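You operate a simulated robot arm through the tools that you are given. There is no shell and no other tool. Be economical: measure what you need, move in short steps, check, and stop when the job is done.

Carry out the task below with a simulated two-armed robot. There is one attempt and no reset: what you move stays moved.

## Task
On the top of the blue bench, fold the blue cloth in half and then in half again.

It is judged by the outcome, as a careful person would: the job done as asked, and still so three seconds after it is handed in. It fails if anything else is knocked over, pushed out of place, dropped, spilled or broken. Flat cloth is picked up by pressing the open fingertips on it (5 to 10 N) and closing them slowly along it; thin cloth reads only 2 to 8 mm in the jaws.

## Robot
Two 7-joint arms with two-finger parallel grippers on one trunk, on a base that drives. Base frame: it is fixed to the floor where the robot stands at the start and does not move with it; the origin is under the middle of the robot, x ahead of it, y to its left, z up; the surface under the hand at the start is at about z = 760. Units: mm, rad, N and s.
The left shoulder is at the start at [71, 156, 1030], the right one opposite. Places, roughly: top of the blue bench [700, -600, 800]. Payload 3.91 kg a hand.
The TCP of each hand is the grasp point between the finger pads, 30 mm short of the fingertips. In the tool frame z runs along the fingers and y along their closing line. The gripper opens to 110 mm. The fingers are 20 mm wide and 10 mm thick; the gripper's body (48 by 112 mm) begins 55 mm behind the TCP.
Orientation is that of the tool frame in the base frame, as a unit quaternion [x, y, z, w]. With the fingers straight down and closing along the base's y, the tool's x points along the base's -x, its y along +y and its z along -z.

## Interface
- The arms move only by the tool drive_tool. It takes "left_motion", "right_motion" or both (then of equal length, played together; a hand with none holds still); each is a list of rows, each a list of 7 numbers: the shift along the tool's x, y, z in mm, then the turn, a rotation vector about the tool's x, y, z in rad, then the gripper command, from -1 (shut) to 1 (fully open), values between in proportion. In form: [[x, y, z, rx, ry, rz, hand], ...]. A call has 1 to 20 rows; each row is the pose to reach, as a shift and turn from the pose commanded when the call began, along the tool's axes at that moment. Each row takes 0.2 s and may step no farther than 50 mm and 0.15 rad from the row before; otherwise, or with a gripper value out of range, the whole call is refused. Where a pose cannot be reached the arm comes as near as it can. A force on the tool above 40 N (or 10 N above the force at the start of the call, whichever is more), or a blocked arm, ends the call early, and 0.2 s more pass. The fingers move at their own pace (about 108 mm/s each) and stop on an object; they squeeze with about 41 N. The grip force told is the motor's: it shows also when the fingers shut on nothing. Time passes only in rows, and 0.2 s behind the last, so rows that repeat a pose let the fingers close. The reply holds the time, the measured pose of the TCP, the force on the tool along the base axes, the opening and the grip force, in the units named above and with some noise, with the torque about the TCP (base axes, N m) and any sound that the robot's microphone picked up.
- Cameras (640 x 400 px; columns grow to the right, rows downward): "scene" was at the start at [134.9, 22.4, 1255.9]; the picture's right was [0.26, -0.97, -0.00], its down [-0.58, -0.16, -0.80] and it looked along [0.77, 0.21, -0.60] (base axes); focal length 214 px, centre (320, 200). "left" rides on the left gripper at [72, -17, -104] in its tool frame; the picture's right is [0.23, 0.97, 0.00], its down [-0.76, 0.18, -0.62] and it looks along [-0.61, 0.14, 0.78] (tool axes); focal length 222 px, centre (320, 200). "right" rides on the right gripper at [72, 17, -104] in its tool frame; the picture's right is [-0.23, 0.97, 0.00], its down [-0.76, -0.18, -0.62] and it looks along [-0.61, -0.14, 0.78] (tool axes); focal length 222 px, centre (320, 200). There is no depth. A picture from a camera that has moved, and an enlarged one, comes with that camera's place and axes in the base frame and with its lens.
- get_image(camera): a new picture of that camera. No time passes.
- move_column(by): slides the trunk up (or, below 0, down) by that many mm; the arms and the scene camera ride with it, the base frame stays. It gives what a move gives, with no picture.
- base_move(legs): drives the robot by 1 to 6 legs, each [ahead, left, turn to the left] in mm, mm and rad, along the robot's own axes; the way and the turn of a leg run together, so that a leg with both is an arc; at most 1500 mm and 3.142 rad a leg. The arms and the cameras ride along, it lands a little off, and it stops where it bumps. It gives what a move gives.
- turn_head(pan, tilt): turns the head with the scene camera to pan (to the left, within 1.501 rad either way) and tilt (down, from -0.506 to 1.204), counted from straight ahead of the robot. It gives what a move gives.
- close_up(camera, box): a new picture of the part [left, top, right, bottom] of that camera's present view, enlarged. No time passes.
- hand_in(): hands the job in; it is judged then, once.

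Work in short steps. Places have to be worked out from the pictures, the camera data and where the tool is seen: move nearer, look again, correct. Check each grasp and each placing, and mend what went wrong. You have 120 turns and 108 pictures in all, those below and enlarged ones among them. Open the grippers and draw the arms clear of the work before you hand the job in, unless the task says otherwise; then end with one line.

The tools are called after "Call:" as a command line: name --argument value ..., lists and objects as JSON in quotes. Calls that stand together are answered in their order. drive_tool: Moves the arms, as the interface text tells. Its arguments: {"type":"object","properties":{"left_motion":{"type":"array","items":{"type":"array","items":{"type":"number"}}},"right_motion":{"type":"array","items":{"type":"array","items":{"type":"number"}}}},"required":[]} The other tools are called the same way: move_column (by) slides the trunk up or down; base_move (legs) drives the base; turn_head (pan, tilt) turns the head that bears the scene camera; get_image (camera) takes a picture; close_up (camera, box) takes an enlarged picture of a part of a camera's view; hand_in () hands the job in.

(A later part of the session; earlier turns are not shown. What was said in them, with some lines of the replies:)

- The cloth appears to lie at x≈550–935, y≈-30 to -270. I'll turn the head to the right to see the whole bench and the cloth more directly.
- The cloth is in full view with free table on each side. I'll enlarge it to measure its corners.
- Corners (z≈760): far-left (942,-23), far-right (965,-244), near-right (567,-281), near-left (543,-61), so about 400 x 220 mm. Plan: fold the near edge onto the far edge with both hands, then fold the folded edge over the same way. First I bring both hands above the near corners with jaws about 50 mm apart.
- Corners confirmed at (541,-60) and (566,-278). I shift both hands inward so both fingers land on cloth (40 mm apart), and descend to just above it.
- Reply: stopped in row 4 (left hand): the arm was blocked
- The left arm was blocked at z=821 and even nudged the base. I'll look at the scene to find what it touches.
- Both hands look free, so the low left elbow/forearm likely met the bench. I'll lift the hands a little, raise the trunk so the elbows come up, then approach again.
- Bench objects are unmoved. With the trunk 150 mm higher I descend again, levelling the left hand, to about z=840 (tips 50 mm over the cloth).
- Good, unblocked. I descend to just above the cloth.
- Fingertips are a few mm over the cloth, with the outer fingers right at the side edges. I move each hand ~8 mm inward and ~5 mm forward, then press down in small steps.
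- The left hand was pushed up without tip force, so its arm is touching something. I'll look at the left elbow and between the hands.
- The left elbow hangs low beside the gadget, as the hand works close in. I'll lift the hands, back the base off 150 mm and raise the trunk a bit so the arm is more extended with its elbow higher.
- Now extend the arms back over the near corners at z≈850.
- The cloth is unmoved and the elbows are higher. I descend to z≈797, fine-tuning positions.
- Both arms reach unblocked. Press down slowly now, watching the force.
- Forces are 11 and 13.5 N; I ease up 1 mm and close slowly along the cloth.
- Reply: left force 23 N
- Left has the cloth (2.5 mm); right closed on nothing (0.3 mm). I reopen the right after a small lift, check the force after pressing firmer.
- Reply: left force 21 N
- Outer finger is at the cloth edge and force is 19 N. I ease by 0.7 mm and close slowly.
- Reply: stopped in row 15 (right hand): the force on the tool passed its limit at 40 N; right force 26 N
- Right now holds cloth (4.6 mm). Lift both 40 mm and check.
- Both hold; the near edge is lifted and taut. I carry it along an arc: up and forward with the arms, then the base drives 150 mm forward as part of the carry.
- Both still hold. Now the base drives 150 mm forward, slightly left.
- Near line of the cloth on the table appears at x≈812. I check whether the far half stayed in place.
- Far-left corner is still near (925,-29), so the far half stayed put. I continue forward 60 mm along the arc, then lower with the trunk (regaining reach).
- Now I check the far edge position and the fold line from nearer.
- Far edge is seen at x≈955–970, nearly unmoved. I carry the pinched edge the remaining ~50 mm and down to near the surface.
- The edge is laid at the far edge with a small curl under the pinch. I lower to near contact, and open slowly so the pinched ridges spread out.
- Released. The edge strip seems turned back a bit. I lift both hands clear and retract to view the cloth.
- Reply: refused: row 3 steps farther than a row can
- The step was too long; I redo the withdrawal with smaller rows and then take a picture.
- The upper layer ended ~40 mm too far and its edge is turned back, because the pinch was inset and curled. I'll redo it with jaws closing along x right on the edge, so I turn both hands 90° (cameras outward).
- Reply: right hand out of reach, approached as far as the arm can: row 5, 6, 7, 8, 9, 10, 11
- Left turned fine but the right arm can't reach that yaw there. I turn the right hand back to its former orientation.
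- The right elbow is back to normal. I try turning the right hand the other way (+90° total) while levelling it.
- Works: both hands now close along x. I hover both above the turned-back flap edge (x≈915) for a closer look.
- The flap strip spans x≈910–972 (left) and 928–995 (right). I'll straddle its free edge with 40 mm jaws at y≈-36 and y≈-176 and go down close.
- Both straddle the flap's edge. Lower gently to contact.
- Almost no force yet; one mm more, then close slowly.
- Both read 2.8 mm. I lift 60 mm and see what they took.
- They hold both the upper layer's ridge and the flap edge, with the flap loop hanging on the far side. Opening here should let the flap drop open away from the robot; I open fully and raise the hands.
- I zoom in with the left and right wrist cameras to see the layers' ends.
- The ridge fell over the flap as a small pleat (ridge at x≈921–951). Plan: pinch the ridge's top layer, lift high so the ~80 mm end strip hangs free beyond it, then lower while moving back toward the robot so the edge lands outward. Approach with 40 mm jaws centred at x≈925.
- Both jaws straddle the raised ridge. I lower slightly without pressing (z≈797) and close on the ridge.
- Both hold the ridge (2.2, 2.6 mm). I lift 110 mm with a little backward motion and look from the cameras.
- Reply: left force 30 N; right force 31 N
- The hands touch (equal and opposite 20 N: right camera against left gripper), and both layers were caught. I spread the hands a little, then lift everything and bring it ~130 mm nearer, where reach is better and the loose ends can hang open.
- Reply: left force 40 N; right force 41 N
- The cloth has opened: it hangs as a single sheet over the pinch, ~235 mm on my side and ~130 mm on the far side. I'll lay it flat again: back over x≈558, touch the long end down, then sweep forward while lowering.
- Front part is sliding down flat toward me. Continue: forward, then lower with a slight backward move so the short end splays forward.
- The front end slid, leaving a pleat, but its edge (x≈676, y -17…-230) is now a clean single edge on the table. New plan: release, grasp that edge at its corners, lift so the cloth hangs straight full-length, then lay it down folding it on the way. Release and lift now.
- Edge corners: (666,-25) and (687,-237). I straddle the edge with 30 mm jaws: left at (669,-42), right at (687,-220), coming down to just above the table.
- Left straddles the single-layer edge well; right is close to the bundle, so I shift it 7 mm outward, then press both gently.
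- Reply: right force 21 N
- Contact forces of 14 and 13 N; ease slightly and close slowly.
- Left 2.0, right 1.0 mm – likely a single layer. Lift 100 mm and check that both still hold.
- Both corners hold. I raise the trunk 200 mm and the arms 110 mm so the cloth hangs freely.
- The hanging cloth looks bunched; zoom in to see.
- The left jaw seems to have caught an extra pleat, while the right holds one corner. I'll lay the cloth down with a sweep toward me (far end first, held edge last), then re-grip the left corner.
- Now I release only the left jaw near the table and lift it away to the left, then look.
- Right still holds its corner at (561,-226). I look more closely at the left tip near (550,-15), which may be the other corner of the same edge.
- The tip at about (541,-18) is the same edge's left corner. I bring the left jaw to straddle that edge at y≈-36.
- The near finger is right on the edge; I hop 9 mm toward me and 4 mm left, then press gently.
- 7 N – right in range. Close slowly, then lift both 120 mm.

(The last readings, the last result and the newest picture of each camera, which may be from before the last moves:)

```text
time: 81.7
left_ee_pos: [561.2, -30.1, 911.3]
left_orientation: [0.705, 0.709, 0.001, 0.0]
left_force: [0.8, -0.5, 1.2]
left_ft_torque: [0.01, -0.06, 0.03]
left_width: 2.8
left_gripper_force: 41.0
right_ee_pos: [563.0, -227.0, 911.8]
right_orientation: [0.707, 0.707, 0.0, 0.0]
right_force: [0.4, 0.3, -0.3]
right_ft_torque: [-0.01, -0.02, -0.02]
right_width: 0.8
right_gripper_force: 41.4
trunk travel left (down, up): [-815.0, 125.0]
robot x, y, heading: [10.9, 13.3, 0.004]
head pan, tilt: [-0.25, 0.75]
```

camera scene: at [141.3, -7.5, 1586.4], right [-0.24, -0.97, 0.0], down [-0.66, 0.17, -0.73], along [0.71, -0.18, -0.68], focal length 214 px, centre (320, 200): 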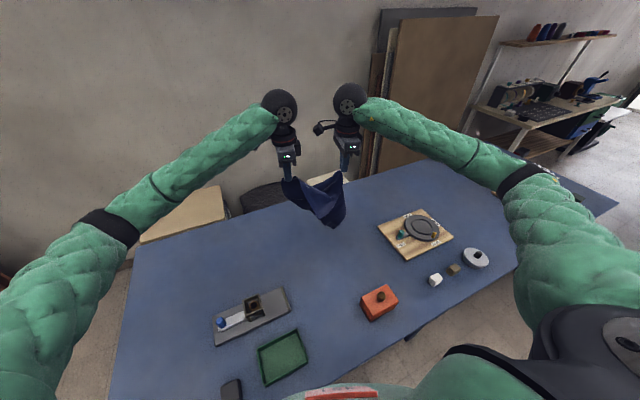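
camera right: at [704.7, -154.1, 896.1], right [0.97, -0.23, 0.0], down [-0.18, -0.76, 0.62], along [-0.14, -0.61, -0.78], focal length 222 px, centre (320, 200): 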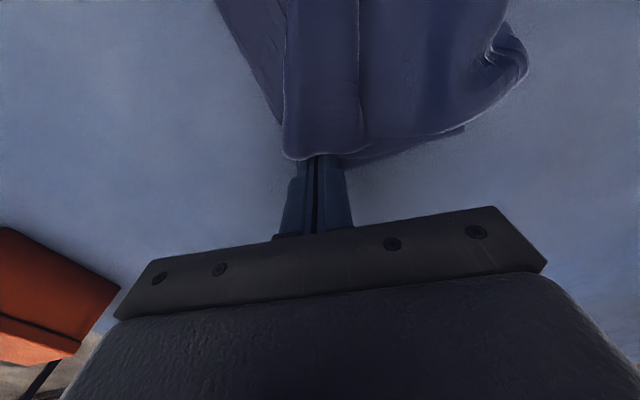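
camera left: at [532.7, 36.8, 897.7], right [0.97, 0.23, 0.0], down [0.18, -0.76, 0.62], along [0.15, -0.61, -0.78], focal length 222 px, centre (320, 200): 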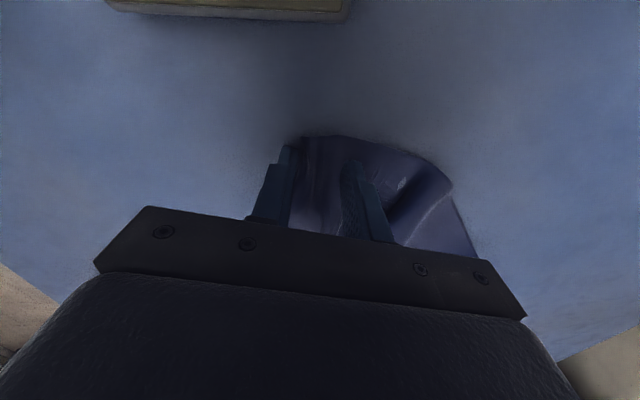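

Left 2.8, right 0.8 mm. Raise to z≈1220 and forward to x≈720 to let it hang, then look.

Call:
drive_tool --left_motion '[[0, 10, -40, 0, 0, 0, -1], [0, 25, -80, 0, 0, 0, -1], [0, 45, -120, 0, 0, 0, -1], [0, 65, -160, 0, 0, 0, -1], [0, 85, -200, 0, 0, 0, -1], [0, 110, -240, 0, 0, 0, -1], [0, 135, -280, 0, 0, 0, -1], [0, 160, -310, 0, 0, 0, -1], [0, 160, -310, 0, 0, 0, -1], [0, 160, -310, 0, 0, 0, -1]]' --right_motion '[[0, 10, -40, 0, 0, 0, -1], [0, 25, -80, 0, 0, 0, -1], [0, 45, -120, 0, 0, 0, -1], [0, 65, -160, 0, 0, 0, -1], [0, 85, -200, 0, 0, 0, -1], [0, 110, -240, 0, 0, 0, -1], [0, 135, -280, 0, 0, 0, -1], [0, 160, -310, 0, 0, 0, -1], [0, 160, -310, 0, 0, 0, -1], [0, 160, -310, 0, 0, 0, -1]]'

Call:
close_up --camera "scene" --box '[240, 120, 400, 260]'

```text
time: 83.8
left_ee_pos: [720.9, -29.5, 1221.1]
left_orientation: [0.706, 0.708, 0.001, 0.0]
left_force: [0.2, -0.2, 0.1]
left_ft_torque: [-0.01, -0.05, -0.02]
left_width: 2.8
left_gripper_force: 41.3
right_ee_pos: [722.9, -226.0, 1221.6]
right_orientation: [0.707, 0.707, 0.001, 0.0]
right_force: [0.8, 0.4, -0.3]
right_ft_torque: [0.0, 0.02, -0.02]
right_width: 0.6
right_gripper_force: 40.9
trunk travel left (down, up): [-815.0, 125.0]
robot x, y, heading: [7.1, 9.5, -0.001]
head pan, tilt: [-0.25, 0.75]
```

```text
2.86 times, centred on (320, 190) of scene
camera zoom: at [141.2, -7.4, 1586.5], right [-0.24, -0.97, 0.0], down [-0.66, 0.17, -0.73], along [0.71, -0.18, -0.68], focal length 613 px, centre (320, 229)
```

zoom: 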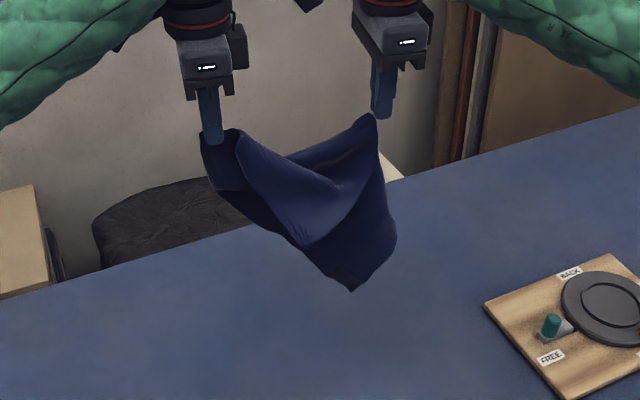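

The sag (edge dipping ~170 mm between the hands 197 mm apart) suggests the hands hold the two corners of a long (400 mm) edge. I spread the hands to ~360 mm and check.

Call:
drive_tool --left_motion '[[12, 0, 0, 0, 0, 0, -1], [24, 0, 0, 0, 0, 0, -1], [36, 0, 0, 0, 0, 0, -1], [48, 0, 0, 0, 0, 0, -1], [60, 0, 0, 0, 0, 0, -1], [72, 0, 0, 0, 0, 0, -1], [80, 0, 0, 0, 0, 0, -1], [80, 0, 0, 0, 0, 0, -1]]' --right_motion '[[-12, 0, 0, 0, 0, 0, -1], [-24, 0, 0, 0, 0, 0, -1], [-36, 0, 0, 0, 0, 0, -1], [-48, 0, 0, 0, 0, 0, -1], [-60, 0, 0, 0, 0, 0, -1], [-72, 0, 0, 0, 0, 0, -1], [-80, 0, 0, 0, 0, 0, -1], [-80, 0, 0, 0, 0, 0, -1]]'

Call:
close_up --camera "scene" --box '[220, 120, 420, 260]'

```text
time: 85.7
left_ee_pos: [719.4, 47.8, 1220.4]
left_orientation: [0.705, 0.709, 0.0, 0.0]
left_force: [-0.6, -29.2, 0.2]
left_ft_torque: [-0.9, -0.03, 0.0]
left_width: 3.0
left_gripper_force: 41.3
right_ee_pos: [722.4, -304.9, 1219.4]
right_orientation: [0.706, 0.708, 0.0, -0.001]
right_force: [-0.5, 28.6, -0.4]
right_ft_torque: [0.93, -0.03, -0.03]
right_width: 0.8
right_gripper_force: 40.3
trunk travel left (down, up): [-815.0, 125.0]
robot x, y, heading: [9.8, 13.5, 0.002]
head pan, tilt: [-0.25, 0.75]
```

```text
2.86 times, centred on (320, 190) of scene
camera zoom: at [141.4, -7.5, 1586.4], right [-0.24, -0.97, 0.0], down [-0.66, 0.17, -0.73], along [0.71, -0.18, -0.68], focal length 613 px, centre (320, 229)
```

zoom: 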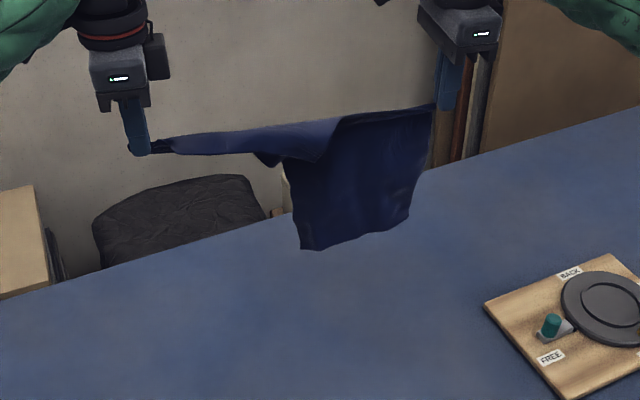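

The edge is taut at 353 mm but the left end is gathered; the right short edge hangs clean and straight. Plan: lay it down with that short edge flat along x, then hold it by both its corners. First I shift the base 120 mm to the right (robot's) so the left arm can reach there.

Call:
base_move --legs '[[0, -120, 0]]'

```text
time: 86.9
left_ee_pos: [720.6, -71.8, 1221.0]
left_orientation: [0.706, 0.709, 0.001, 0.001]
left_force: [-0.6, -31.1, 0.0]
left_ft_torque: [-0.92, 0.0, -0.02]
left_width: 2.9
left_gripper_force: 41.1
right_ee_pos: [723.3, -426.1, 1219.8]
right_orientation: [0.707, 0.707, 0.001, 0.0]
right_force: [0.7, 29.8, -0.1]
right_ft_torque: [0.97, 0.02, -0.02]
right_width: 0.9
right_gripper_force: 40.9
trunk travel left (down, up): [-815.0, 125.0]
robot x, y, heading: [8.7, -102.8, -0.002]
head pan, tilt: [-0.25, 0.75]
```

Now lower (shifting 70 mm left) until the free end touches, then sweep toward me to lay it.

Call:
drive_tool --left_motion '[[9, 3, 40, 0, 0, 0, -1], [20, 7, 80, 0, 0, 0, -1], [32, 10, 120, 0, 0, 0, -1], [43, 13, 160, 0, 0, 0, -1], [55, 17, 200, 0, 0, 0, -1], [66, 20, 240, 0, 0, 0, -1], [66, -10, 262, 0, 0, 0, -1], [66, -45, 276, 0, 0, 0, -1], [66, -80, 295, 0, 0, 0, -1], [66, -110, 320, 0, 0, 0, -1], [66, -135, 349, 0, 0, 0, -1], [66, -152, 380, 0, 0, 0, -1], [66, -160, 403, 0, 0, 0, -1], [66, -168, 416, 0, 0, 0, -1]]' --right_motion '[[13, 3, 40, 0, 0, 0, -1], [26, 7, 80, 0, 0, 0, -1], [38, 10, 120, 0, 0, 0, -1], [50, 13, 160, 0, 0, 0, -1], [62, 17, 200, 0, 0, 0, -1], [74, 20, 240, 0, 0, 0, -1], [74, -10, 262, 0, 0, 0, -1], [74, -45, 276, 0, 0, 0, -1], [74, -80, 295, 0, 0, 0, -1], [74, -110, 320, 0, 0, 0, -1], [74, -135, 349, 0, 0, 0, -1], [74, -152, 380, 0, 0, 0, -1], [74, -160, 403, 0, 0, 0, -1], [74, -168, 416, 0, 0, 0, -1]]'

Call:
get_image --camera "scene"

```text
time: 89.9
left_ee_pos: [551.7, -6.4, 804.2]
left_orientation: [0.707, 0.708, 0.001, 0.001]
left_force: [0.3, -18.1, 0.2]
left_ft_torque: [-0.55, -0.02, 0.0]
left_width: 2.9
left_gripper_force: 41.0
right_ee_pos: [556.3, -350.7, 803.0]
right_orientation: [0.708, 0.707, 0.001, 0.0]
right_force: [-0.6, 17.5, -0.4]
right_ft_torque: [0.58, 0.0, -0.01]
right_width: 1.0
right_gripper_force: 41.1
trunk travel left (down, up): [-815.0, 125.0]
robot x, y, heading: [12.6, -103.5, 0.006]
head pan, tilt: [-0.25, 0.75]
```

```text
12 pictures are left
camera scene: at [140.9, -125.9, 1586.6], right [-0.25, -0.97, 0.0], down [-0.66, 0.17, -0.73], along [0.71, -0.18, -0.68], focal length 214 px, centre (320, 200)
```

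scene: 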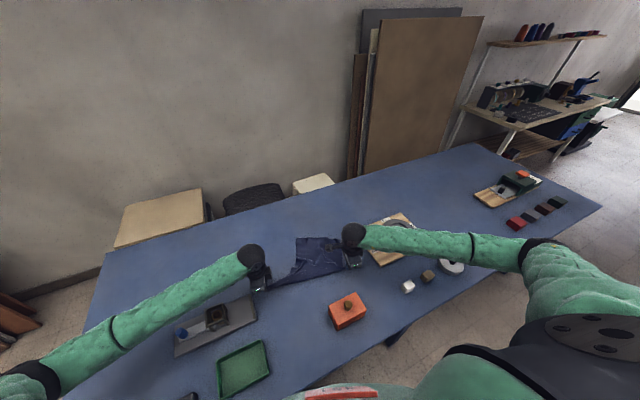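

Laid down. Zoom on the cloth.

Call:
close_up --camera "scene" --box '[244, 220, 372, 300]'

```text
5.00 times, centred on (308, 260) of scene
camera zoom: at [140.9, -125.9, 1586.6], right [-0.25, -0.97, 0.0], down [-0.66, 0.17, -0.73], along [0.71, -0.18, -0.68], focal length 1072 px, centre (380, -100)
```

zoom: 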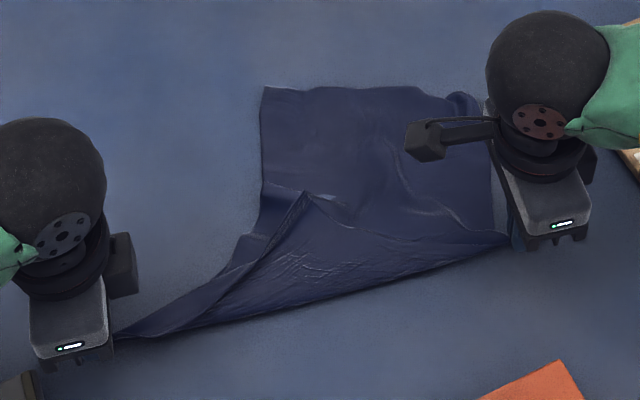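

Reading the layout: far short edge from (778,-171) to (722,-366); left hand holds corner S; the flap with apex (655,-191) is the fourth corner R folded over the line between the hands. I raise the line so R hangs in front, then lower moving forward so R lands on my side.

Call:
drive_tool --left_motion '[[-2, 0, -35, 0, 0, 0, -1], [-4, 0, -75, 0, 0, 0, -1], [-6, 0, -115, 0, 0, 0, -1], [-6, 0, -150, 0, 0, 0, -1], [-6, 0, -150, 0, 0, 0, -1], [-6, 0, -150, 0, 0, 0, -1], [-6, 30, -135, 0, 0, 0, -1], [-6, 60, -110, 0, 0, 0, -1], [-6, 85, -80, 0, 0, 0, -1], [-6, 100, -45, 0, 0, 0, -1], [-6, 105, -15, 0, 0, 0, -1], [-6, 105, 0, 0, 0, 0, -1]]' --right_motion '[[2, 0, -35, 0, 0, 0, -1], [4, 0, -75, 0, 0, 0, -1], [6, 0, -115, 0, 0, 0, -1], [6, 0, -150, 0, 0, 0, -1], [6, 0, -150, 0, 0, 0, -1], [6, 0, -150, 0, 0, 0, -1], [6, 30, -135, 0, 0, 0, -1], [6, 60, -110, 0, 0, 0, -1], [6, 85, -80, 0, 0, 0, -1], [6, 100, -45, 0, 0, 0, -1], [6, 105, -15, 0, 0, 0, -1], [6, 105, 0, 0, 0, 0, -1]]'

Call:
close_up --camera "scene" --box '[244, 200, 372, 300]'

```text
time: 92.5
left_ee_pos: [657.1, -9.9, 804.6]
left_orientation: [0.706, 0.708, 0.001, 0.0]
left_force: [0.5, -10.4, -0.3]
left_ft_torque: [-0.36, 0.01, 0.03]
left_width: 3.0
left_gripper_force: 41.1
right_ee_pos: [660.7, -345.5, 802.9]
right_orientation: [0.708, 0.706, 0.0, 0.0]
right_force: [0.2, 10.3, 0.9]
right_ft_torque: [0.33, -0.04, 0.0]
right_width: 1.0
right_gripper_force: 40.9
trunk travel left (down, up): [-815.0, 125.0]
robot x, y, heading: [13.0, -106.3, 0.003]
head pan, tilt: [-0.25, 0.75]
```

```text
4.00 times, centred on (308, 250) of scene
camera zoom: at [141.7, -126.0, 1586.5], right [-0.25, -0.97, 0.0], down [-0.66, 0.17, -0.73], along [0.71, -0.18, -0.68], focal length 858 px, centre (368, 0)
```

zoom: 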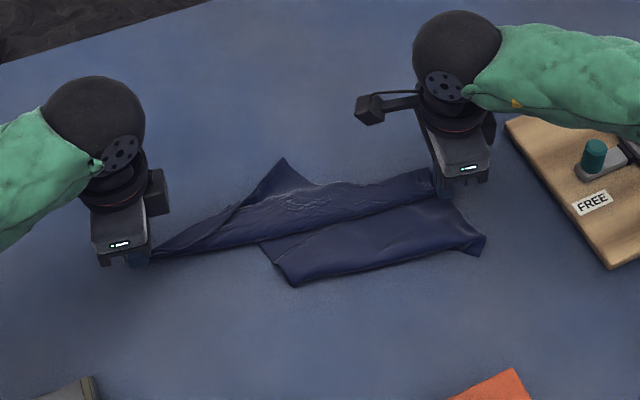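

It opened flat the other way: corner R now lies alone at about (765,-180) on the far side. Left keeps S; right releases and goes over R.

Call:
drive_tool --right_motion '[[0, 0, 6, 0, 0, 0, -1], [0, 0, 6, 0, 0, 0, -0.455], [0, 0, 6, 0, 0, 0, -0.455], [0, 0, -35, 0, 0, 0, -0.455], [0, 0, -70, 0, 0, 0, -0.455], [40, 22, -70, 0, 0, 0, -0.455], [80, 46, -70, 0, 0, 0, -0.455], [120, 70, -70, 0, 0, 0, -0.455], [158, 92, -70, 0, 0, 0, -0.455], [163, 94, -40, 0, 0, 0, -0.455], [163, 94, -10, 0, 0, 0, -0.455], [163, 94, 5, 0, 0, 0, -0.455]]'

Call:
get_image --camera "right"

```text
time: 95.1
left_ee_pos: [656.4, -9.2, 804.6]
left_orientation: [0.706, 0.708, 0.0, 0.0]
left_force: [-0.3, 0.1, 0.5]
left_ft_torque: [0.04, -0.05, 0.03]
left_width: 2.7
left_gripper_force: 40.3
right_ee_pos: [755.2, -182.6, 800.6]
right_orientation: [0.707, 0.707, 0.001, -0.001]
right_force: [-0.7, 0.8, -1.0]
right_ft_torque: [0.0, 0.01, 0.02]
right_width: 29.8
right_gripper_force: 0.1
trunk travel left (down, up): [-815.0, 125.0]
robot x, y, heading: [9.3, -106.7, 0.006]
head pan, tilt: [-0.25, 0.75]
```

```text
9 pictures are left
camera right: at [772.2, -109.9, 904.0], right [0.97, -0.23, 0.0], down [-0.18, -0.76, 0.62], along [-0.14, -0.61, -0.78], focal length 222 px, centre (320, 200)
```

right: 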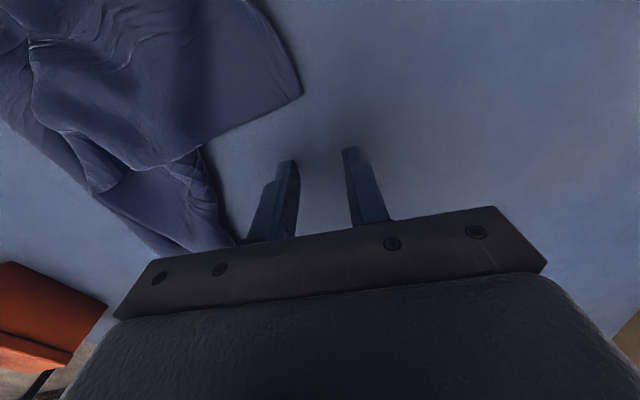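

R's tip is at (754,-142) with its short edge running toward the left hand. I hop the right jaw to straddle that edge at y≈-124 and press lightly.

Call:
drive_tool --right_motion '[[0, 0, -25, 0, 0, 0, -0.455], [30, -3, -25, 0, 0, 0, -0.455], [58, -4, -25, 0, 0, 0, -0.455], [58, -4, -5, 0, 0, 0, -0.455], [58, -4, 4, 0, 0, 0, -0.455], [58, -4, 7, 0, 0, 0, -0.455], [58, -4, 8.5, 0, 0, 0, -0.455]]'

```text
time: 96.7
left_ee_pos: [656.4, -9.3, 806.3]
left_orientation: [0.706, 0.709, 0.0, 0.001]
left_force: [-1.3, 0.2, -0.8]
left_ft_torque: [0.01, -0.02, 0.04]
left_width: 3.0
left_gripper_force: 40.8
right_ee_pos: [750.6, -123.9, 791.4]
right_orientation: [0.708, 0.706, 0.001, 0.0]
right_force: [-0.7, 1.7, 6.9]
right_ft_torque: [-0.02, 0.14, -0.02]
right_width: 29.9
right_gripper_force: 0.1
trunk travel left (down, up): [-815.0, 125.0]
robot x, y, heading: [7.6, -104.5, 0.0]
head pan, tilt: [-0.25, 0.75]
```

6.9 N; close slowly, then check the grip.

Call:
drive_tool --right_motion '[[0, 0, 0.2, 0, 0, 0, -0.5], [0, 0, 0.2, 0, 0, 0, -0.56], [0, 0, 0.2, 0, 0, 0, -0.62], [0, 0, 0.2, 0, 0, 0, -0.68], [0, 0, 0.2, 0, 0, 0, -0.74], [0, 0, 0.2, 0, 0, 0, -0.8], [0, 0, 0.2, 0, 0, 0, -0.86], [0, 0, 0.2, 0, 0, 0, -0.92], [0, 0, 0.2, 0, 0, 0, -1], [0, 0, 0.2, 0, 0, 0, -1], [0, 0, 0.2, 0, 0, 0, -1]]'

```text
time: 99.1
left_ee_pos: [657.0, -9.3, 805.4]
left_orientation: [0.706, 0.708, 0.002, 0.001]
left_force: [-0.2, 0.3, -0.5]
left_ft_torque: [0.01, 0.01, 0.08]
left_width: 3.1
left_gripper_force: 41.0
right_ee_pos: [749.7, -124.7, 790.8]
right_orientation: [0.707, 0.707, 0.0, 0.0]
right_force: [2.2, 1.4, 13.9]
right_ft_torque: [-0.03, 0.03, -0.06]
right_width: 1.6
right_gripper_force: 41.4
trunk travel left (down, up): [-815.0, 125.0]
robot x, y, heading: [9.2, -106.1, 0.002]
head pan, tilt: [-0.25, 0.75]
```

Right reads 1.6 mm: held. Raise both to z≈1215, aligning them at x≈720 about 165 mm apart.

Call:
drive_tool --left_motion '[[0, 6, -40, 0, 0, 0, -1], [0, 12, -80, 0, 0, 0, -1], [0, 18, -120, 0, 0, 0, -1], [0, 24, -160, 0, 0, 0, -1], [0, 30, -200, 0, 0, 0, -1], [0, 36, -240, 0, 0, 0, -1], [0, 42, -280, 0, 0, 0, -1], [0, 48, -320, 0, 0, 0, -1], [0, 54, -360, 0, 0, 0, -1], [0, 63, -400, 0, 0, 0, -1], [0, 63, -410, 0, 0, 0, -1], [0, 63, -410, 0, 0, 0, -1], [0, 63, -410, 0, 0, 0, -1]]' --right_motion '[[-5, -3, -41, 0, 0, 0, -1], [-10, -6, -82, 0, 0, 0, -1], [-15, -9, -123, 0, 0, 0, -1], [-20, -12, -164, 0, 0, 0, -1], [-25, -15, -206, 0, 0, 0, -1], [-30, -18, -248, 0, 0, 0, -1], [-35, -21, -290, 0, 0, 0, -1], [-40, -24, -332, 0, 0, 0, -1], [-45, -27, -374, 0, 0, 0, -1], [-50, -30, -414, 0, 0, 0, -1], [-50, -30, -424, 0, 0, 0, -1], [-50, -30, -424, 0, 0, 0, -1], [-50, -30, -424, 0, 0, 0, -1]]'

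Call:
close_up --camera "scene" --box '[220, 100, 380, 260]'

```text
time: 101.9
left_ee_pos: [720.0, -10.1, 1212.7]
left_orientation: [0.706, 0.708, 0.001, 0.0]
left_force: [-0.8, 0.7, -1.1]
left_ft_torque: [-0.01, -0.04, 0.07]
left_width: 2.8
left_gripper_force: 41.1
right_ee_pos: [718.4, -174.3, 1215.1]
right_orientation: [0.708, 0.706, 0.001, -0.001]
right_force: [0.1, 0.8, 0.4]
right_ft_torque: [0.03, -0.04, -0.02]
right_width: 2.0
right_gripper_force: 41.1
trunk travel left (down, up): [-815.0, 125.0]
robot x, y, heading: [7.3, -104.1, 0.005]
head pan, tilt: [-0.25, 0.75]
```

```text
2.50 times, centred on (300, 180) of scene
camera zoom: at [141.4, -125.8, 1586.5], right [-0.25, -0.97, 0.0], down [-0.66, 0.17, -0.73], along [0.71, -0.18, -0.68], focal length 536 px, centre (370, 250)
```

zoom: 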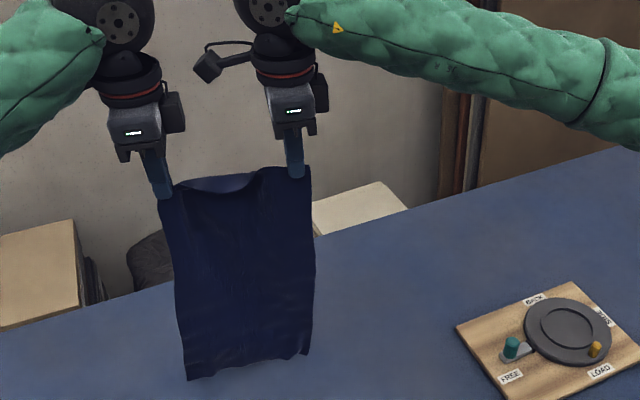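

Excellent – the cloth hangs clean and full-length from its short edge. Now I lay the lower half: touch down at x≈640 and move forward while lowering, holding the top edge.

Call:
drive_tool --left_motion '[[2, -40, 5, 0, 0, 0, -1], [4, -79, 15, 0, 0, 0, -1], [4, -79, 15, 0, 0, 0, -1], [4, -79, 15, 0, 0, 0, -1], [4, -79, 15, 0, 0, 0, -1], [4, -79, 42, 0, 0, 0, -1], [4, -54, 50, 0, 0, 0, -1], [4, -29, 66, 0, 0, 0, -1], [4, 1, 93, 0, 0, 0, -1], [4, 31, 123, 0, 0, 0, -1], [4, 61, 155, 0, 0, 0, -1], [4, 91, 185, 0, 0, 0, -1], [4, 121, 218, 0, 0, 0, -1], [4, 136, 238, 0, 0, 0, -1]]' --right_motion '[[-5, -40, 5, 0, 0, 0, -1], [-9, -78, 15, 0, 0, 0, -1], [-9, -78, 15, 0, 0, 0, -1], [-9, -78, 15, 0, 0, 0, -1], [-9, -78, 15, 0, 0, 0, -1], [-9, -78, 42, 0, 0, 0, -1], [-9, -53, 50, 0, 0, 0, -1], [-9, -28, 66, 0, 0, 0, -1], [-9, 2, 93, 0, 0, 0, -1], [-9, 32, 123, 0, 0, 0, -1], [-9, 62, 155, 0, 0, 0, -1], [-9, 92, 185, 0, 0, 0, -1], [-9, 122, 218, 0, 0, 0, -1], [-9, 137, 238, 0, 0, 0, -1]]'

Call:
close_up --camera "scene" --box '[220, 140, 380, 280]'

```text
time: 104.9
left_ee_pos: [858.8, -6.6, 973.8]
left_orientation: [0.706, 0.708, 0.001, 0.0]
left_force: [-0.3, 1.1, 0.1]
left_ft_torque: [0.04, -0.01, 0.0]
left_width: 2.9
left_gripper_force: 40.9
right_ee_pos: [859.4, -184.2, 976.4]
right_orientation: [0.707, 0.707, 0.0, -0.001]
right_force: [0.6, 0.6, 0.7]
right_ft_torque: [-0.01, 0.0, 0.04]
right_width: 1.8
right_gripper_force: 40.3
trunk travel left (down, up): [-815.0, 125.0]
robot x, y, heading: [12.2, -106.6, 0.005]
head pan, tilt: [-0.25, 0.75]
```

```text
2.86 times, centred on (300, 210) of scene
camera zoom: at [142.2, -126.0, 1586.4], right [-0.25, -0.97, 0.0], down [-0.66, 0.17, -0.73], along [0.71, -0.18, -0.68], focal length 613 px, centre (377, 171)
```

zoom: 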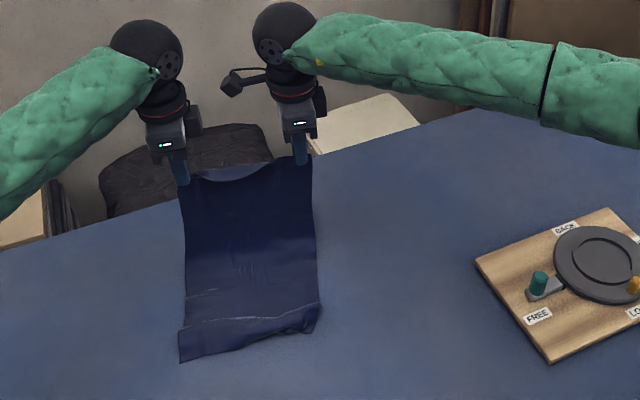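

Lower half is laid, with a small ripple near the free edge (x≈675) and a 30 mm sideways skew. I pull forward/up gently to take out the ripple, then settle again and shift the hands 32 mm left to match the lower edge.

Call:
drive_tool --left_motion '[[0, 30, -25, 0, 0, 0, -1], [0, 60, -50, 0, 0, 0, -1], [0, 85, -70, 0, 0, 0, -1], [8, 88, -50, 0, 0, 0, -1], [16, 80, -25, 0, 0, 0, -1], [24, 65, -5, 0, 0, 0, -1], [32, 45, 5, 0, 0, 0, -1], [32, 30, 5, 0, 0, 0, -1]]' --right_motion '[[0, 30, -25, 0, 0, 0, -1], [0, 60, -50, 0, 0, 0, -1], [0, 85, -70, 0, 0, 0, -1], [8, 88, -50, 0, 0, 0, -1], [16, 80, -25, 0, 0, 0, -1], [24, 65, -5, 0, 0, 0, -1], [33, 45, 5, 0, 0, 0, -1], [33, 30, 5, 0, 0, 0, -1]]'

Call:
close_up --camera "scene" --box '[220, 140, 380, 280]'

```text
time: 106.7
left_ee_pos: [885.1, 25.4, 973.2]
left_orientation: [0.706, 0.708, 0.002, 0.0]
left_force: [-0.2, 0.2, -0.2]
left_ft_torque: [-0.02, 0.0, 0.02]
left_width: 3.0
left_gripper_force: 41.2
right_ee_pos: [886.5, -149.8, 973.4]
right_orientation: [0.708, 0.706, 0.001, -0.001]
right_force: [0.1, 0.2, 0.6]
right_ft_torque: [-0.01, -0.01, 0.0]
right_width: 1.5
right_gripper_force: 41.1
trunk travel left (down, up): [-815.0, 125.0]
robot x, y, heading: [12.5, -104.2, 0.005]
head pan, tilt: [-0.25, 0.75]
```

```text
2.86 times, centred on (300, 210) of scene
camera zoom: at [140.9, -126.6, 1586.5], right [-0.25, -0.97, 0.0], down [-0.66, 0.17, -0.73], along [0.71, -0.18, -0.68], focal length 613 px, centre (377, 171)
```

zoom: 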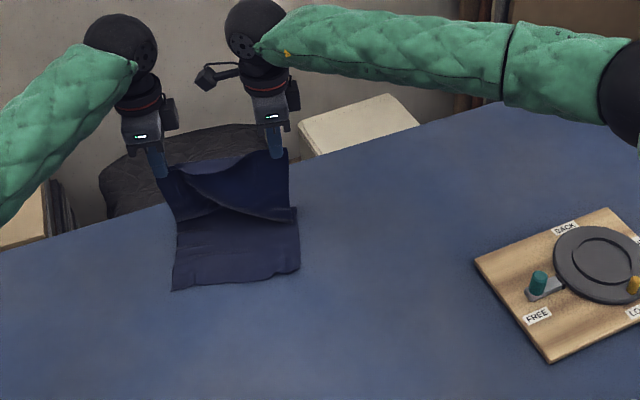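

The free edge slid forward to x≈806, so I lift again and re-lay without the pull. I also lower the left hand 16 mm relative to the right to cancel the skew.

Call:
drive_tool --left_motion '[[0, 0, -40, 0, 0, 0, -1], [0, 0, -85, 0, 0, 0, -1], [0, 0, -130, 0, 0, 0, -1], [0, -20, -170, 0, 0, 0, -1], [0, -60, -195, 0, 0, 0, -1], [0, -105, -212, 0, 0, 0, -1], [0, -150, -217, 0, 0, 0, -1], [0, -195, -217, 0, 0, 0, -1], [0, -230, -217, 0, 0, 0, -1], [0, -246, -217, 0, 0, 0, -1], [0, -246, -217, 0, 0, 0, -1], [0, -246, -217, 0, 0, 0, -1], [0, -246, -217, 0, 0, 0, -1], [0, -246, -205, 0, 0, 0, -1], [0, -246, -195, 0, 0, 0, -1]]' --right_motion '[[0, 0, -40, 0, 0, 0, -1], [0, 0, -85, 0, 0, 0, -1], [0, 0, -130, 0, 0, 0, -1], [0, -20, -170, 0, 0, 0, -1], [0, -60, -205, 0, 0, 0, -1], [0, -105, -228, 0, 0, 0, -1], [0, -150, -233, 0, 0, 0, -1], [0, -195, -233, 0, 0, 0, -1], [0, -230, -233, 0, 0, 0, -1], [0, -246, -233, 0, 0, 0, -1], [0, -246, -233, 0, 0, 0, -1], [0, -246, -233, 0, 0, 0, -1], [0, -246, -233, 0, 0, 0, -1], [0, -246, -221, 0, 0, 0, -1], [0, -246, -211, 0, 0, 0, -1]]'

```text
refused: row 5 steps farther than a row can; nothing moved
```

Correct the over-long row and repeat.

Call:
drive_tool --left_motion '[[0, 0, -40, 0, 0, 0, -1], [0, 0, -85, 0, 0, 0, -1], [0, 0, -130, 0, 0, 0, -1], [0, -20, -170, 0, 0, 0, -1], [0, -58, -195, 0, 0, 0, -1], [0, -100, -212, 0, 0, 0, -1], [0, -145, -217, 0, 0, 0, -1], [0, -190, -217, 0, 0, 0, -1], [0, -228, -217, 0, 0, 0, -1], [0, -246, -217, 0, 0, 0, -1], [0, -246, -217, 0, 0, 0, -1], [0, -246, -217, 0, 0, 0, -1], [0, -246, -217, 0, 0, 0, -1], [0, -246, -205, 0, 0, 0, -1], [0, -246, -195, 0, 0, 0, -1]]' --right_motion '[[0, 0, -40, 0, 0, 0, -1], [0, 0, -85, 0, 0, 0, -1], [0, 0, -130, 0, 0, 0, -1], [0, -20, -173, 0, 0, 0, -1], [0, -58, -203, 0, 0, 0, -1], [0, -100, -226, 0, 0, 0, -1], [0, -145, -233, 0, 0, 0, -1], [0, -190, -233, 0, 0, 0, -1], [0, -228, -233, 0, 0, 0, -1], [0, -246, -233, 0, 0, 0, -1], [0, -246, -233, 0, 0, 0, -1], [0, -246, -233, 0, 0, 0, -1], [0, -246, -233, 0, 0, 0, -1], [0, -246, -221, 0, 0, 0, -1], [0, -246, -211, 0, 0, 0, -1]]'

Call:
close_up --camera "scene" --box '[200, 140, 400, 300]'

```text
time: 109.9
left_ee_pos: [640.5, 25.2, 1167.9]
left_orientation: [0.706, 0.708, 0.001, 0.0]
left_force: [0.0, 0.1, -0.6]
left_ft_torque: [-0.02, -0.02, 0.01]
left_width: 3.0
left_gripper_force: 40.8
right_ee_pos: [642.9, -150.7, 1182.6]
right_orientation: [0.708, 0.706, 0.001, -0.001]
right_force: [0.9, -0.3, -0.4]
right_ft_torque: [-0.03, 0.03, -0.01]
right_width: 1.8
right_gripper_force: 41.0
trunk travel left (down, up): [-815.0, 125.0]
robot x, y, heading: [7.8, -101.2, 0.003]
head pan, tilt: [-0.25, 0.75]
```

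```text
2.50 times, centred on (300, 220) of scene
camera zoom: at [141.5, -125.8, 1586.5], right [-0.25, -0.97, 0.0], down [-0.66, 0.17, -0.73], along [0.71, -0.18, -0.68], focal length 536 px, centre (370, 150)
```

zoom: 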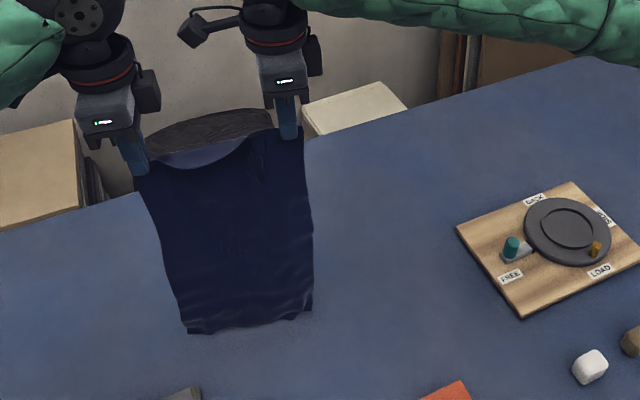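

Now plumb; the lower edge is ~12 mm above the bench at x≈640. Lay the lower half again, hand just above the contact line.

Call:
drive_tool --left_motion '[[0, 0, 13, 0, 0, 0, -1], [0, 18, 20, 0, 0, 0, -1], [0, 42, 40, 0, 0, 0, -1], [0, 68, 66, 0, 0, 0, -1], [0, 95, 93, 0, 0, 0, -1], [0, 122, 120, 0, 0, 0, -1], [0, 149, 147, 0, 0, 0, -1], [0, 176, 174, 0, 0, 0, -1], [0, 196, 196, 0, 0, 0, -1], [0, 208, 210, 0, 0, 0, -1]]' --right_motion '[[0, -2, 13, 0, 0, 0, -1], [0, 16, 20, 0, 0, 0, -1], [0, 40, 40, 0, 0, 0, -1], [0, 66, 66, 0, 0, 0, -1], [0, 93, 93, 0, 0, 0, -1], [0, 120, 120, 0, 0, 0, -1], [0, 147, 147, 0, 0, 0, -1], [0, 174, 174, 0, 0, 0, -1], [0, 194, 196, 0, 0, 0, -1], [0, 206, 210, 0, 0, 0, -1]]'

Call:
close_up --camera "scene" --box '[200, 140, 400, 300]'

```text
time: 112.1
left_ee_pos: [849.4, 23.6, 955.5]
left_orientation: [0.706, 0.708, 0.001, 0.0]
left_force: [0.9, 0.3, -0.5]
left_ft_torque: [0.03, -0.02, 0.05]
left_width: 3.1
left_gripper_force: 41.0
right_ee_pos: [847.7, -151.9, 972.3]
right_orientation: [0.708, 0.706, 0.0, 0.0]
right_force: [0.5, 0.3, -0.6]
right_ft_torque: [0.0, 0.01, -0.03]
right_width: 1.8
right_gripper_force: 41.3
trunk travel left (down, up): [-815.0, 125.0]
robot x, y, heading: [7.0, -100.2, -0.0]
head pan, tilt: [-0.25, 0.75]
```

```text
2.50 times, centred on (300, 220) of scene
camera zoom: at [142.4, -125.8, 1586.4], right [-0.25, -0.97, 0.0], down [-0.66, 0.17, -0.73], along [0.71, -0.18, -0.68], focal length 536 px, centre (370, 150)
```

zoom: 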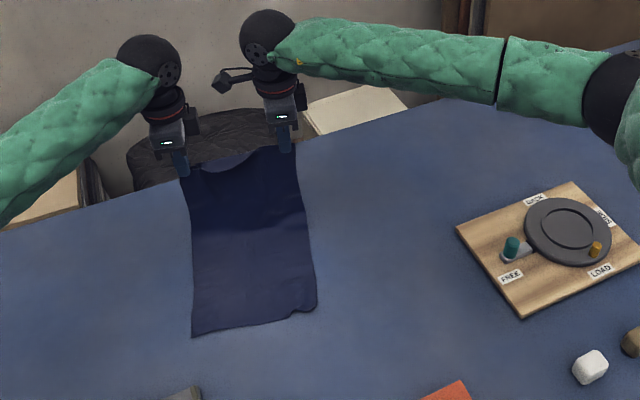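

Very clean: lower half flat, near edge at x≈641, y 54…-155. Now fold the top half back over it: arc toward me ending with the held edge over x≈656, shifting 13 mm left.

Call:
drive_tool --left_motion '[[2, -18, 0, 0, 0, 0, -1], [5, -53, 8, 0, 0, 0, -1], [8, -90, 26, 0, 0, 0, -1], [11, -126, 52, 0, 0, 0, -1], [13, -156, 82, 0, 0, 0, -1], [13, -176, 110, 0, 0, 0, -1], [13, -188, 135, 0, 0, 0, -1], [13, -194, 152, 0, 0, 0, -1]]' --right_motion '[[2, -17, -1, 0, 0, 0, -1], [5, -52, 10, 0, 0, 0, -1], [8, -89, 30, 0, 0, 0, -1], [11, -125, 58, 0, 0, 0, -1], [14, -155, 90, 0, 0, 0, -1], [14, -175, 122, 0, 0, 0, -1], [14, -187, 150, 0, 0, 0, -1], [14, -193, 168, 0, 0, 0, -1]]'

Call:
close_up --camera "scene" --box '[220, 190, 348, 290]'

```text
time: 113.9
left_ee_pos: [654.8, 37.3, 805.6]
left_orientation: [0.706, 0.708, 0.001, 0.0]
left_force: [0.7, -0.5, 0.3]
left_ft_torque: [0.03, -0.02, 0.07]
left_width: 2.9
left_gripper_force: 40.6
right_ee_pos: [655.0, -136.4, 803.6]
right_orientation: [0.708, 0.706, 0.001, -0.001]
right_force: [0.0, 0.6, 0.9]
right_ft_torque: [0.02, -0.04, -0.02]
right_width: 1.8
right_gripper_force: 41.0
trunk travel left (down, up): [-815.0, 125.0]
robot x, y, heading: [8.3, -106.4, 0.001]
head pan, tilt: [-0.25, 0.75]
```

```text
4.00 times, centred on (284, 240) of scene
camera zoom: at [141.5, -125.7, 1586.5], right [-0.25, -0.97, 0.0], down [-0.66, 0.17, -0.73], along [0.71, -0.18, -0.68], focal length 858 px, centre (464, 40)
```

zoom: 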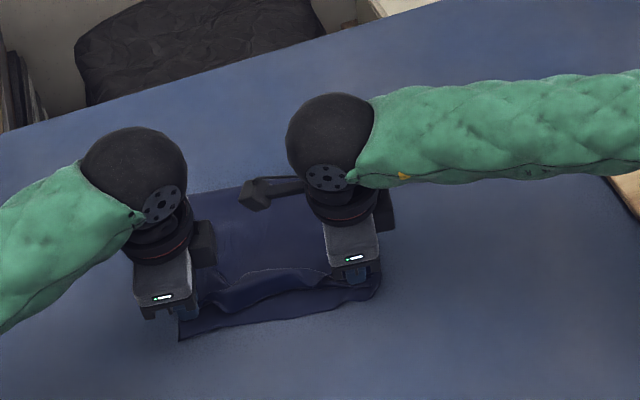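

The edge is back over the lower edge. Now lower, move 7 mm toward me and open to 40 mm so the edge falls flat, staying in place to re-grip both layers.

Call:
drive_tool --left_motion '[[0, -4, 5, 0, 0, 0, -1], [0, -7, 10, 0, 0, 0, -1], [0, -7, 10, 0, 0, 0, -0.7], [0, -7, 10, 0, 0, 0, -0.27], [0, -8, 10, 0, 0, 0, -0.27], [0, -8, 10, 0, 0, 0, -0.27]]' --right_motion '[[0, -4, 4, 0, 0, 0, -1], [0, -7, 8, 0, 0, 0, -1], [0, -7, 8, 0, 0, 0, -0.7], [0, -7, 8, 0, 0, 0, -0.27], [0, -8, 8, 0, 0, 0, -0.27], [0, -8, 8, 0, 0, 0, -0.27]]'

Call:
get_image --camera "right"

```text
time: 115.3
left_ee_pos: [646.3, 37.2, 794.7]
left_orientation: [0.706, 0.708, 0.001, 0.001]
left_force: [0.2, 0.2, 0.5]
left_ft_torque: [0.01, 0.0, 0.0]
left_width: 40.6
left_gripper_force: 0.1
right_ee_pos: [646.9, -135.5, 796.1]
right_orientation: [0.708, 0.707, 0.001, -0.001]
right_force: [-0.1, -0.5, 0.0]
right_ft_torque: [0.01, -0.02, 0.0]
right_width: 40.2
right_gripper_force: 0.1
trunk travel left (down, up): [-815.0, 125.0]
robot x, y, heading: [9.9, -103.4, 0.002]
head pan, tilt: [-0.25, 0.75]
```

```text
2 pictures are left
camera right: at [664.0, -63.2, 900.6], right [0.97, -0.23, 0.0], down [-0.18, -0.76, 0.62], along [-0.14, -0.61, -0.78], focal length 222 px, centre (320, 200)
```

right: 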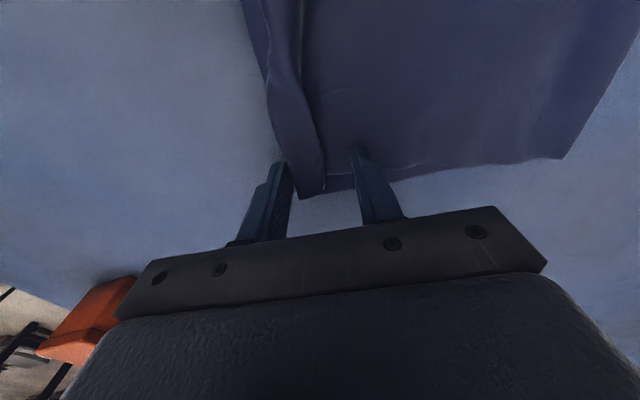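

Both layers' edges lie between the fingers (with a small lip). Press gently for the double-layer grip.

Call:
drive_tool --left_motion '[[0, -2, 1, 0, 0, 0, -0.27], [0, -2, 2, 0, 0, 0, -0.27], [0, -2, 3, 0, 0, 0, -0.27], [0, -2, 3.5, 0, 0, 0, -0.27]]' --right_motion '[[0, -2, 1.5, 0, 0, 0, -0.27], [0, -2, 3, 0, 0, 0, -0.27], [0, -2, 4, 0, 0, 0, -0.27], [0, -2, 4.7, 0, 0, 0, -0.27]]'

```text
time: 116.3
left_ee_pos: [644.3, 37.2, 792.0]
left_orientation: [0.706, 0.709, 0.001, 0.002]
left_force: [0.4, -1.6, 13.4]
left_ft_torque: [0.03, -0.34, -0.03]
left_width: 40.2
left_gripper_force: 0.1
right_ee_pos: [644.0, -135.9, 791.3]
right_orientation: [0.708, 0.706, 0.002, 0.0]
right_force: [0.9, 0.7, -0.1]
right_ft_torque: [-0.01, -0.01, 0.01]
right_width: 40.4
right_gripper_force: 0.1
trunk travel left (down, up): [-815.0, 125.0]
robot x, y, heading: [10.5, -104.5, -0.0]
head pan, tilt: [-0.25, 0.75]
```

Left 13 N; right not yet touching. Right goes 1.5 mm lower, then both close slowly.

Call:
drive_tool --left_motion '[[0, 0, 0, 0, 0, 0, -0.27], [0, 0, 0, 0, 0, 0, -0.27], [0, 0, 0, 0, 0, 0, -0.35], [0, 0, 0, 0, 0, 0, -0.43], [0, 0, 0, 0, 0, 0, -0.51], [0, 0, 0, 0, 0, 0, -0.59], [0, 0, 0, 0, 0, 0, -0.67], [0, 0, 0, 0, 0, 0, -0.75], [0, 0, 0, 0, 0, 0, -0.83], [0, 0, 0, 0, 0, 0, -0.91], [0, 0, 0, 0, 0, 0, -1], [0, 0, 0, 0, 0, 0, -1], [0, 0, 0, 0, 0, 0, -1]]' --right_motion '[[0, 0, 0.8, 0, 0, 0, -0.27], [0, 0, 1.5, 0, 0, 0, -0.27], [0, 0, 1.5, 0, 0, 0, -0.35], [0, 0, 1.5, 0, 0, 0, -0.43], [0, 0, 1.5, 0, 0, 0, -0.51], [0, 0, 1.5, 0, 0, 0, -0.59], [0, 0, 1.5, 0, 0, 0, -0.67], [0, 0, 1.5, 0, 0, 0, -0.75], [0, 0, 1.5, 0, 0, 0, -0.83], [0, 0, 1.5, 0, 0, 0, -0.91], [0, 0, 1.5, 0, 0, 0, -1], [0, 0, 1.5, 0, 0, 0, -1], [0, 0, 1.5, 0, 0, 0, -1]]'

```text
time: 119.1
left_ee_pos: [643.7, 37.3, 792.3]
left_orientation: [0.706, 0.708, 0.002, 0.001]
left_force: [4.6, -4.1, 26.1]
left_ft_torque: [0.01, -0.29, -0.02]
left_width: 3.7
left_gripper_force: 40.7
right_ee_pos: [643.8, -136.8, 792.4]
right_orientation: [0.707, 0.707, 0.001, 0.0]
right_force: [1.1, 3.4, 11.6]
right_ft_torque: [0.06, -0.14, 0.03]
right_width: 4.1
right_gripper_force: 41.5
trunk travel left (down, up): [-815.0, 125.0]
robot x, y, heading: [10.3, -104.9, -0.0]
head pan, tilt: [-0.25, 0.75]
```

3.7 and 4.1 mm – both layers held. Lift to hang the doubled cloth (z≈1010, x≈680), then lay its lower half forward as before.

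Call:
drive_tool --left_motion '[[0, 0, -15, 0, 0, 0, -1], [0, 5, -55, 0, 0, 0, -1], [0, 15, -100, 0, 0, 0, -1], [0, 25, -145, 0, 0, 0, -1], [0, 36, -190, 0, 0, 0, -1], [0, 36, -222, 0, 0, 0, -1], [0, 36, -222, 0, 0, 0, -1], [0, 36, -222, 0, 0, 0, -1], [0, 36, -222, 0, 0, 0, -1], [0, 36, -195, 0, 0, 0, -1], [0, 36, -180, 0, 0, 0, -1], [0, 48, -170, 0, 0, 0, -1], [0, 66, -153, 0, 0, 0, -1], [0, 86, -133, 0, 0, 0, -1], [0, 106, -111, 0, 0, 0, -1], [0, 124, -93, 0, 0, 0, -1], [0, 134, -84, 0, 0, 0, -1]]' --right_motion '[[0, 0, -15, 0, 0, 0, -1], [0, 5, -55, 0, 0, 0, -1], [0, 15, -100, 0, 0, 0, -1], [0, 25, -145, 0, 0, 0, -1], [0, 36, -190, 0, 0, 0, -1], [0, 36, -222, 0, 0, 0, -1], [0, 36, -222, 0, 0, 0, -1], [0, 36, -222, 0, 0, 0, -1], [0, 36, -222, 0, 0, 0, -1], [0, 36, -195, 0, 0, 0, -1], [0, 36, -180, 0, 0, 0, -1], [0, 48, -170, 0, 0, 0, -1], [0, 66, -153, 0, 0, 0, -1], [0, 86, -133, 0, 0, 0, -1], [0, 106, -111, 0, 0, 0, -1], [0, 124, -93, 0, 0, 0, -1], [0, 134, -84, 0, 0, 0, -1]]'

Call:
close_up --camera "scene" --box '[220, 180, 348, 280]'

```text
time: 122.7
left_ee_pos: [778.7, 38.6, 876.4]
left_orientation: [0.706, 0.708, 0.001, 0.001]
left_force: [0.2, 0.2, 0.4]
left_ft_torque: [0.0, 0.03, -0.01]
left_width: 3.6
left_gripper_force: 41.0
right_ee_pos: [779.6, -136.8, 875.1]
right_orientation: [0.709, 0.706, -0.001, 0.0]
right_force: [0.0, 0.2, 0.1]
right_ft_torque: [0.02, -0.03, 0.02]
right_width: 3.9
right_gripper_force: 40.9
trunk travel left (down, up): [-815.0, 125.0]
robot x, y, heading: [9.3, -109.5, 0.001]
head pan, tilt: [-0.25, 0.75]
```

```text
4.00 times, centred on (284, 230) of scene
camera zoom: at [141.9, -125.8, 1586.4], right [-0.25, -0.97, 0.0], down [-0.66, 0.17, -0.73], along [0.71, -0.18, -0.68], focal length 858 px, centre (464, 80)
```

zoom: 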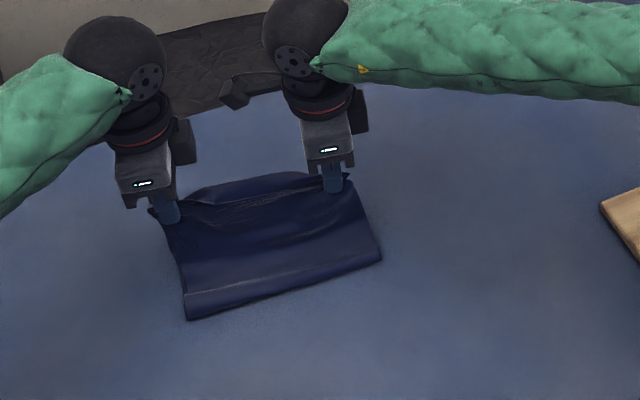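

Laid neatly: front fold edge from (711,39) to (732,-174). I advance ~25–40 mm to lay half, then fold back over it, matching the slight yaw (left ends x≈731, right x≈748) and shifting 18 mm right.

Call:
drive_tool --left_motion '[[0, 12, 7, 0, 0, 0, -1], [0, 24, 14, 0, 0, 0, -1], [0, 24, 14, 0, 0, 0, -1], [-3, 12, 12, 0, 0, 0, -1], [-6, -8, 18, 0, 0, 0, -1], [-9, -24, 32, 0, 0, 0, -1], [-12, -36, 50, 0, 0, 0, -1], [-15, -44, 68, 0, 0, 0, -1], [-18, -48, 76, 0, 0, 0, -1], [-18, -50, 80, 0, 0, 0, -1]]' --right_motion '[[0, 15, 7, 0, 0, 0, -1], [0, 30, 13, 0, 0, 0, -1], [0, 41, 14, 0, 0, 0, -1], [-3, 29, 12, 0, 0, 0, -1], [-6, 9, 18, 0, 0, 0, -1], [-9, -7, 32, 0, 0, 0, -1], [-12, -19, 50, 0, 0, 0, -1], [-15, -27, 68, 0, 0, 0, -1], [-18, -31, 76, 0, 0, 0, -1], [-18, -33, 79, 0, 0, 0, -1]]'

```text
time: 124.9
left_ee_pos: [728.0, 20.1, 795.9]
left_orientation: [0.706, 0.709, 0.0, 0.0]
left_force: [1.7, -2.7, 4.0]
left_ft_torque: [-0.08, -0.01, -0.03]
left_width: 3.8
left_gripper_force: 40.9
right_ee_pos: [746.1, -154.5, 797.2]
right_orientation: [0.708, 0.706, 0.002, 0.0]
right_force: [-0.1, 1.4, 1.9]
right_ft_torque: [0.06, -0.04, -0.01]
right_width: 4.3
right_gripper_force: 41.2
trunk travel left (down, up): [-815.0, 125.0]
robot x, y, heading: [13.6, -104.8, -0.001]
head pan, tilt: [-0.25, 0.75]
```

Light contact on the stack. Open slowly to 50 mm, lift straight up and draw clear to the sides.

Call:
drive_tool --left_motion '[[0, -3, 0, 0, 0, 0, -0.9], [0, -4, 0, 0, 0, 0, -0.6], [0, -4, 0, 0, 0, 0, -0.3], [0, -4, 0, 0, 0, 0, -0.1], [0, -4, -8, 0, 0, 0, -0.1], [0, -4, -30, 0, 0, 0, -0.1], [0, -4, -70, 0, 0, 0, -0.1], [0, -4, -110, 0, 0, 0, -0.1], [40, -4, -130, 0, 0, 0, -0.1], [80, -4, -140, 0, 0, 0, -0.1], [120, -4, -140, 0, 0, 0, -0.1]]' --right_motion '[[0, -3, 0, 0, 0, 0, -0.9], [0, -4, 0, 0, 0, 0, -0.6], [0, -4, 0, 0, 0, 0, -0.3], [0, -4, 0, 0, 0, 0, -0.1], [0, -4, -8, 0, 0, 0, -0.1], [0, -4, -30, 0, 0, 0, -0.1], [0, -4, -70, 0, 0, 0, -0.1], [0, -4, -110, 0, 0, 0, -0.1], [-40, -4, -130, 0, 0, 0, -0.1], [-80, -4, -140, 0, 0, 0, -0.1], [-120, -4, -140, 0, 0, 0, -0.1]]'

Call:
close_up --camera "scene" --box '[210, 180, 370, 280]'

```text
time: 127.3
left_ee_pos: [724.8, 141.6, 934.9]
left_orientation: [0.706, 0.709, 0.001, 0.001]
left_force: [-0.2, -0.5, 0.0]
left_ft_torque: [0.0, 0.01, 0.0]
left_width: 49.5
left_gripper_force: 0.0
right_ee_pos: [738.7, -276.7, 938.2]
right_orientation: [0.708, 0.707, 0.001, 0.0]
right_force: [-0.1, -0.8, 0.2]
right_ft_torque: [0.0, -0.03, 0.01]
right_width: 49.8
right_gripper_force: 0.0
trunk travel left (down, up): [-815.0, 125.0]
robot x, y, heading: [9.4, -105.6, -0.0]
head pan, tilt: [-0.25, 0.75]
```

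```text
4.00 times, centred on (290, 230) of scene
camera zoom: at [140.4, -126.1, 1586.5], right [-0.25, -0.97, 0.0], down [-0.66, 0.17, -0.73], along [0.71, -0.18, -0.68], focal length 858 px, centre (440, 80)
```

zoom: 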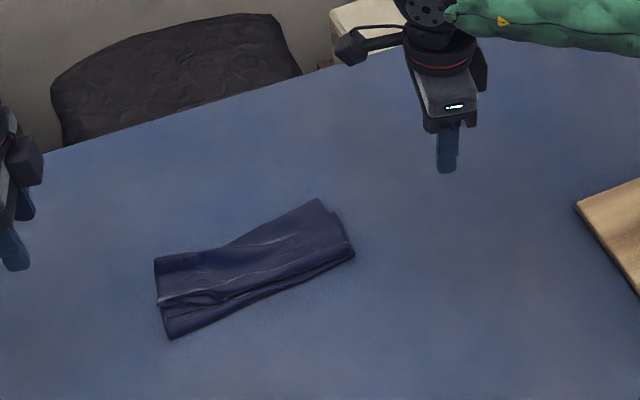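

The cloth now lies as a neat packet about 210 × 90 mm, folded in half twice. The grippers are open and clear, and in the pictures nothing else on the bench has moved, so I hand in.

Call:
hand_in

```text
The job is handed in.
```

The blue cloth is folded in half and then in half again on the blue bench, in a packet about 210 × 90 mm; its top edge sits roughly 25–30 mm back from the front fold, with a small rolled lip, rather than perfectly flush.
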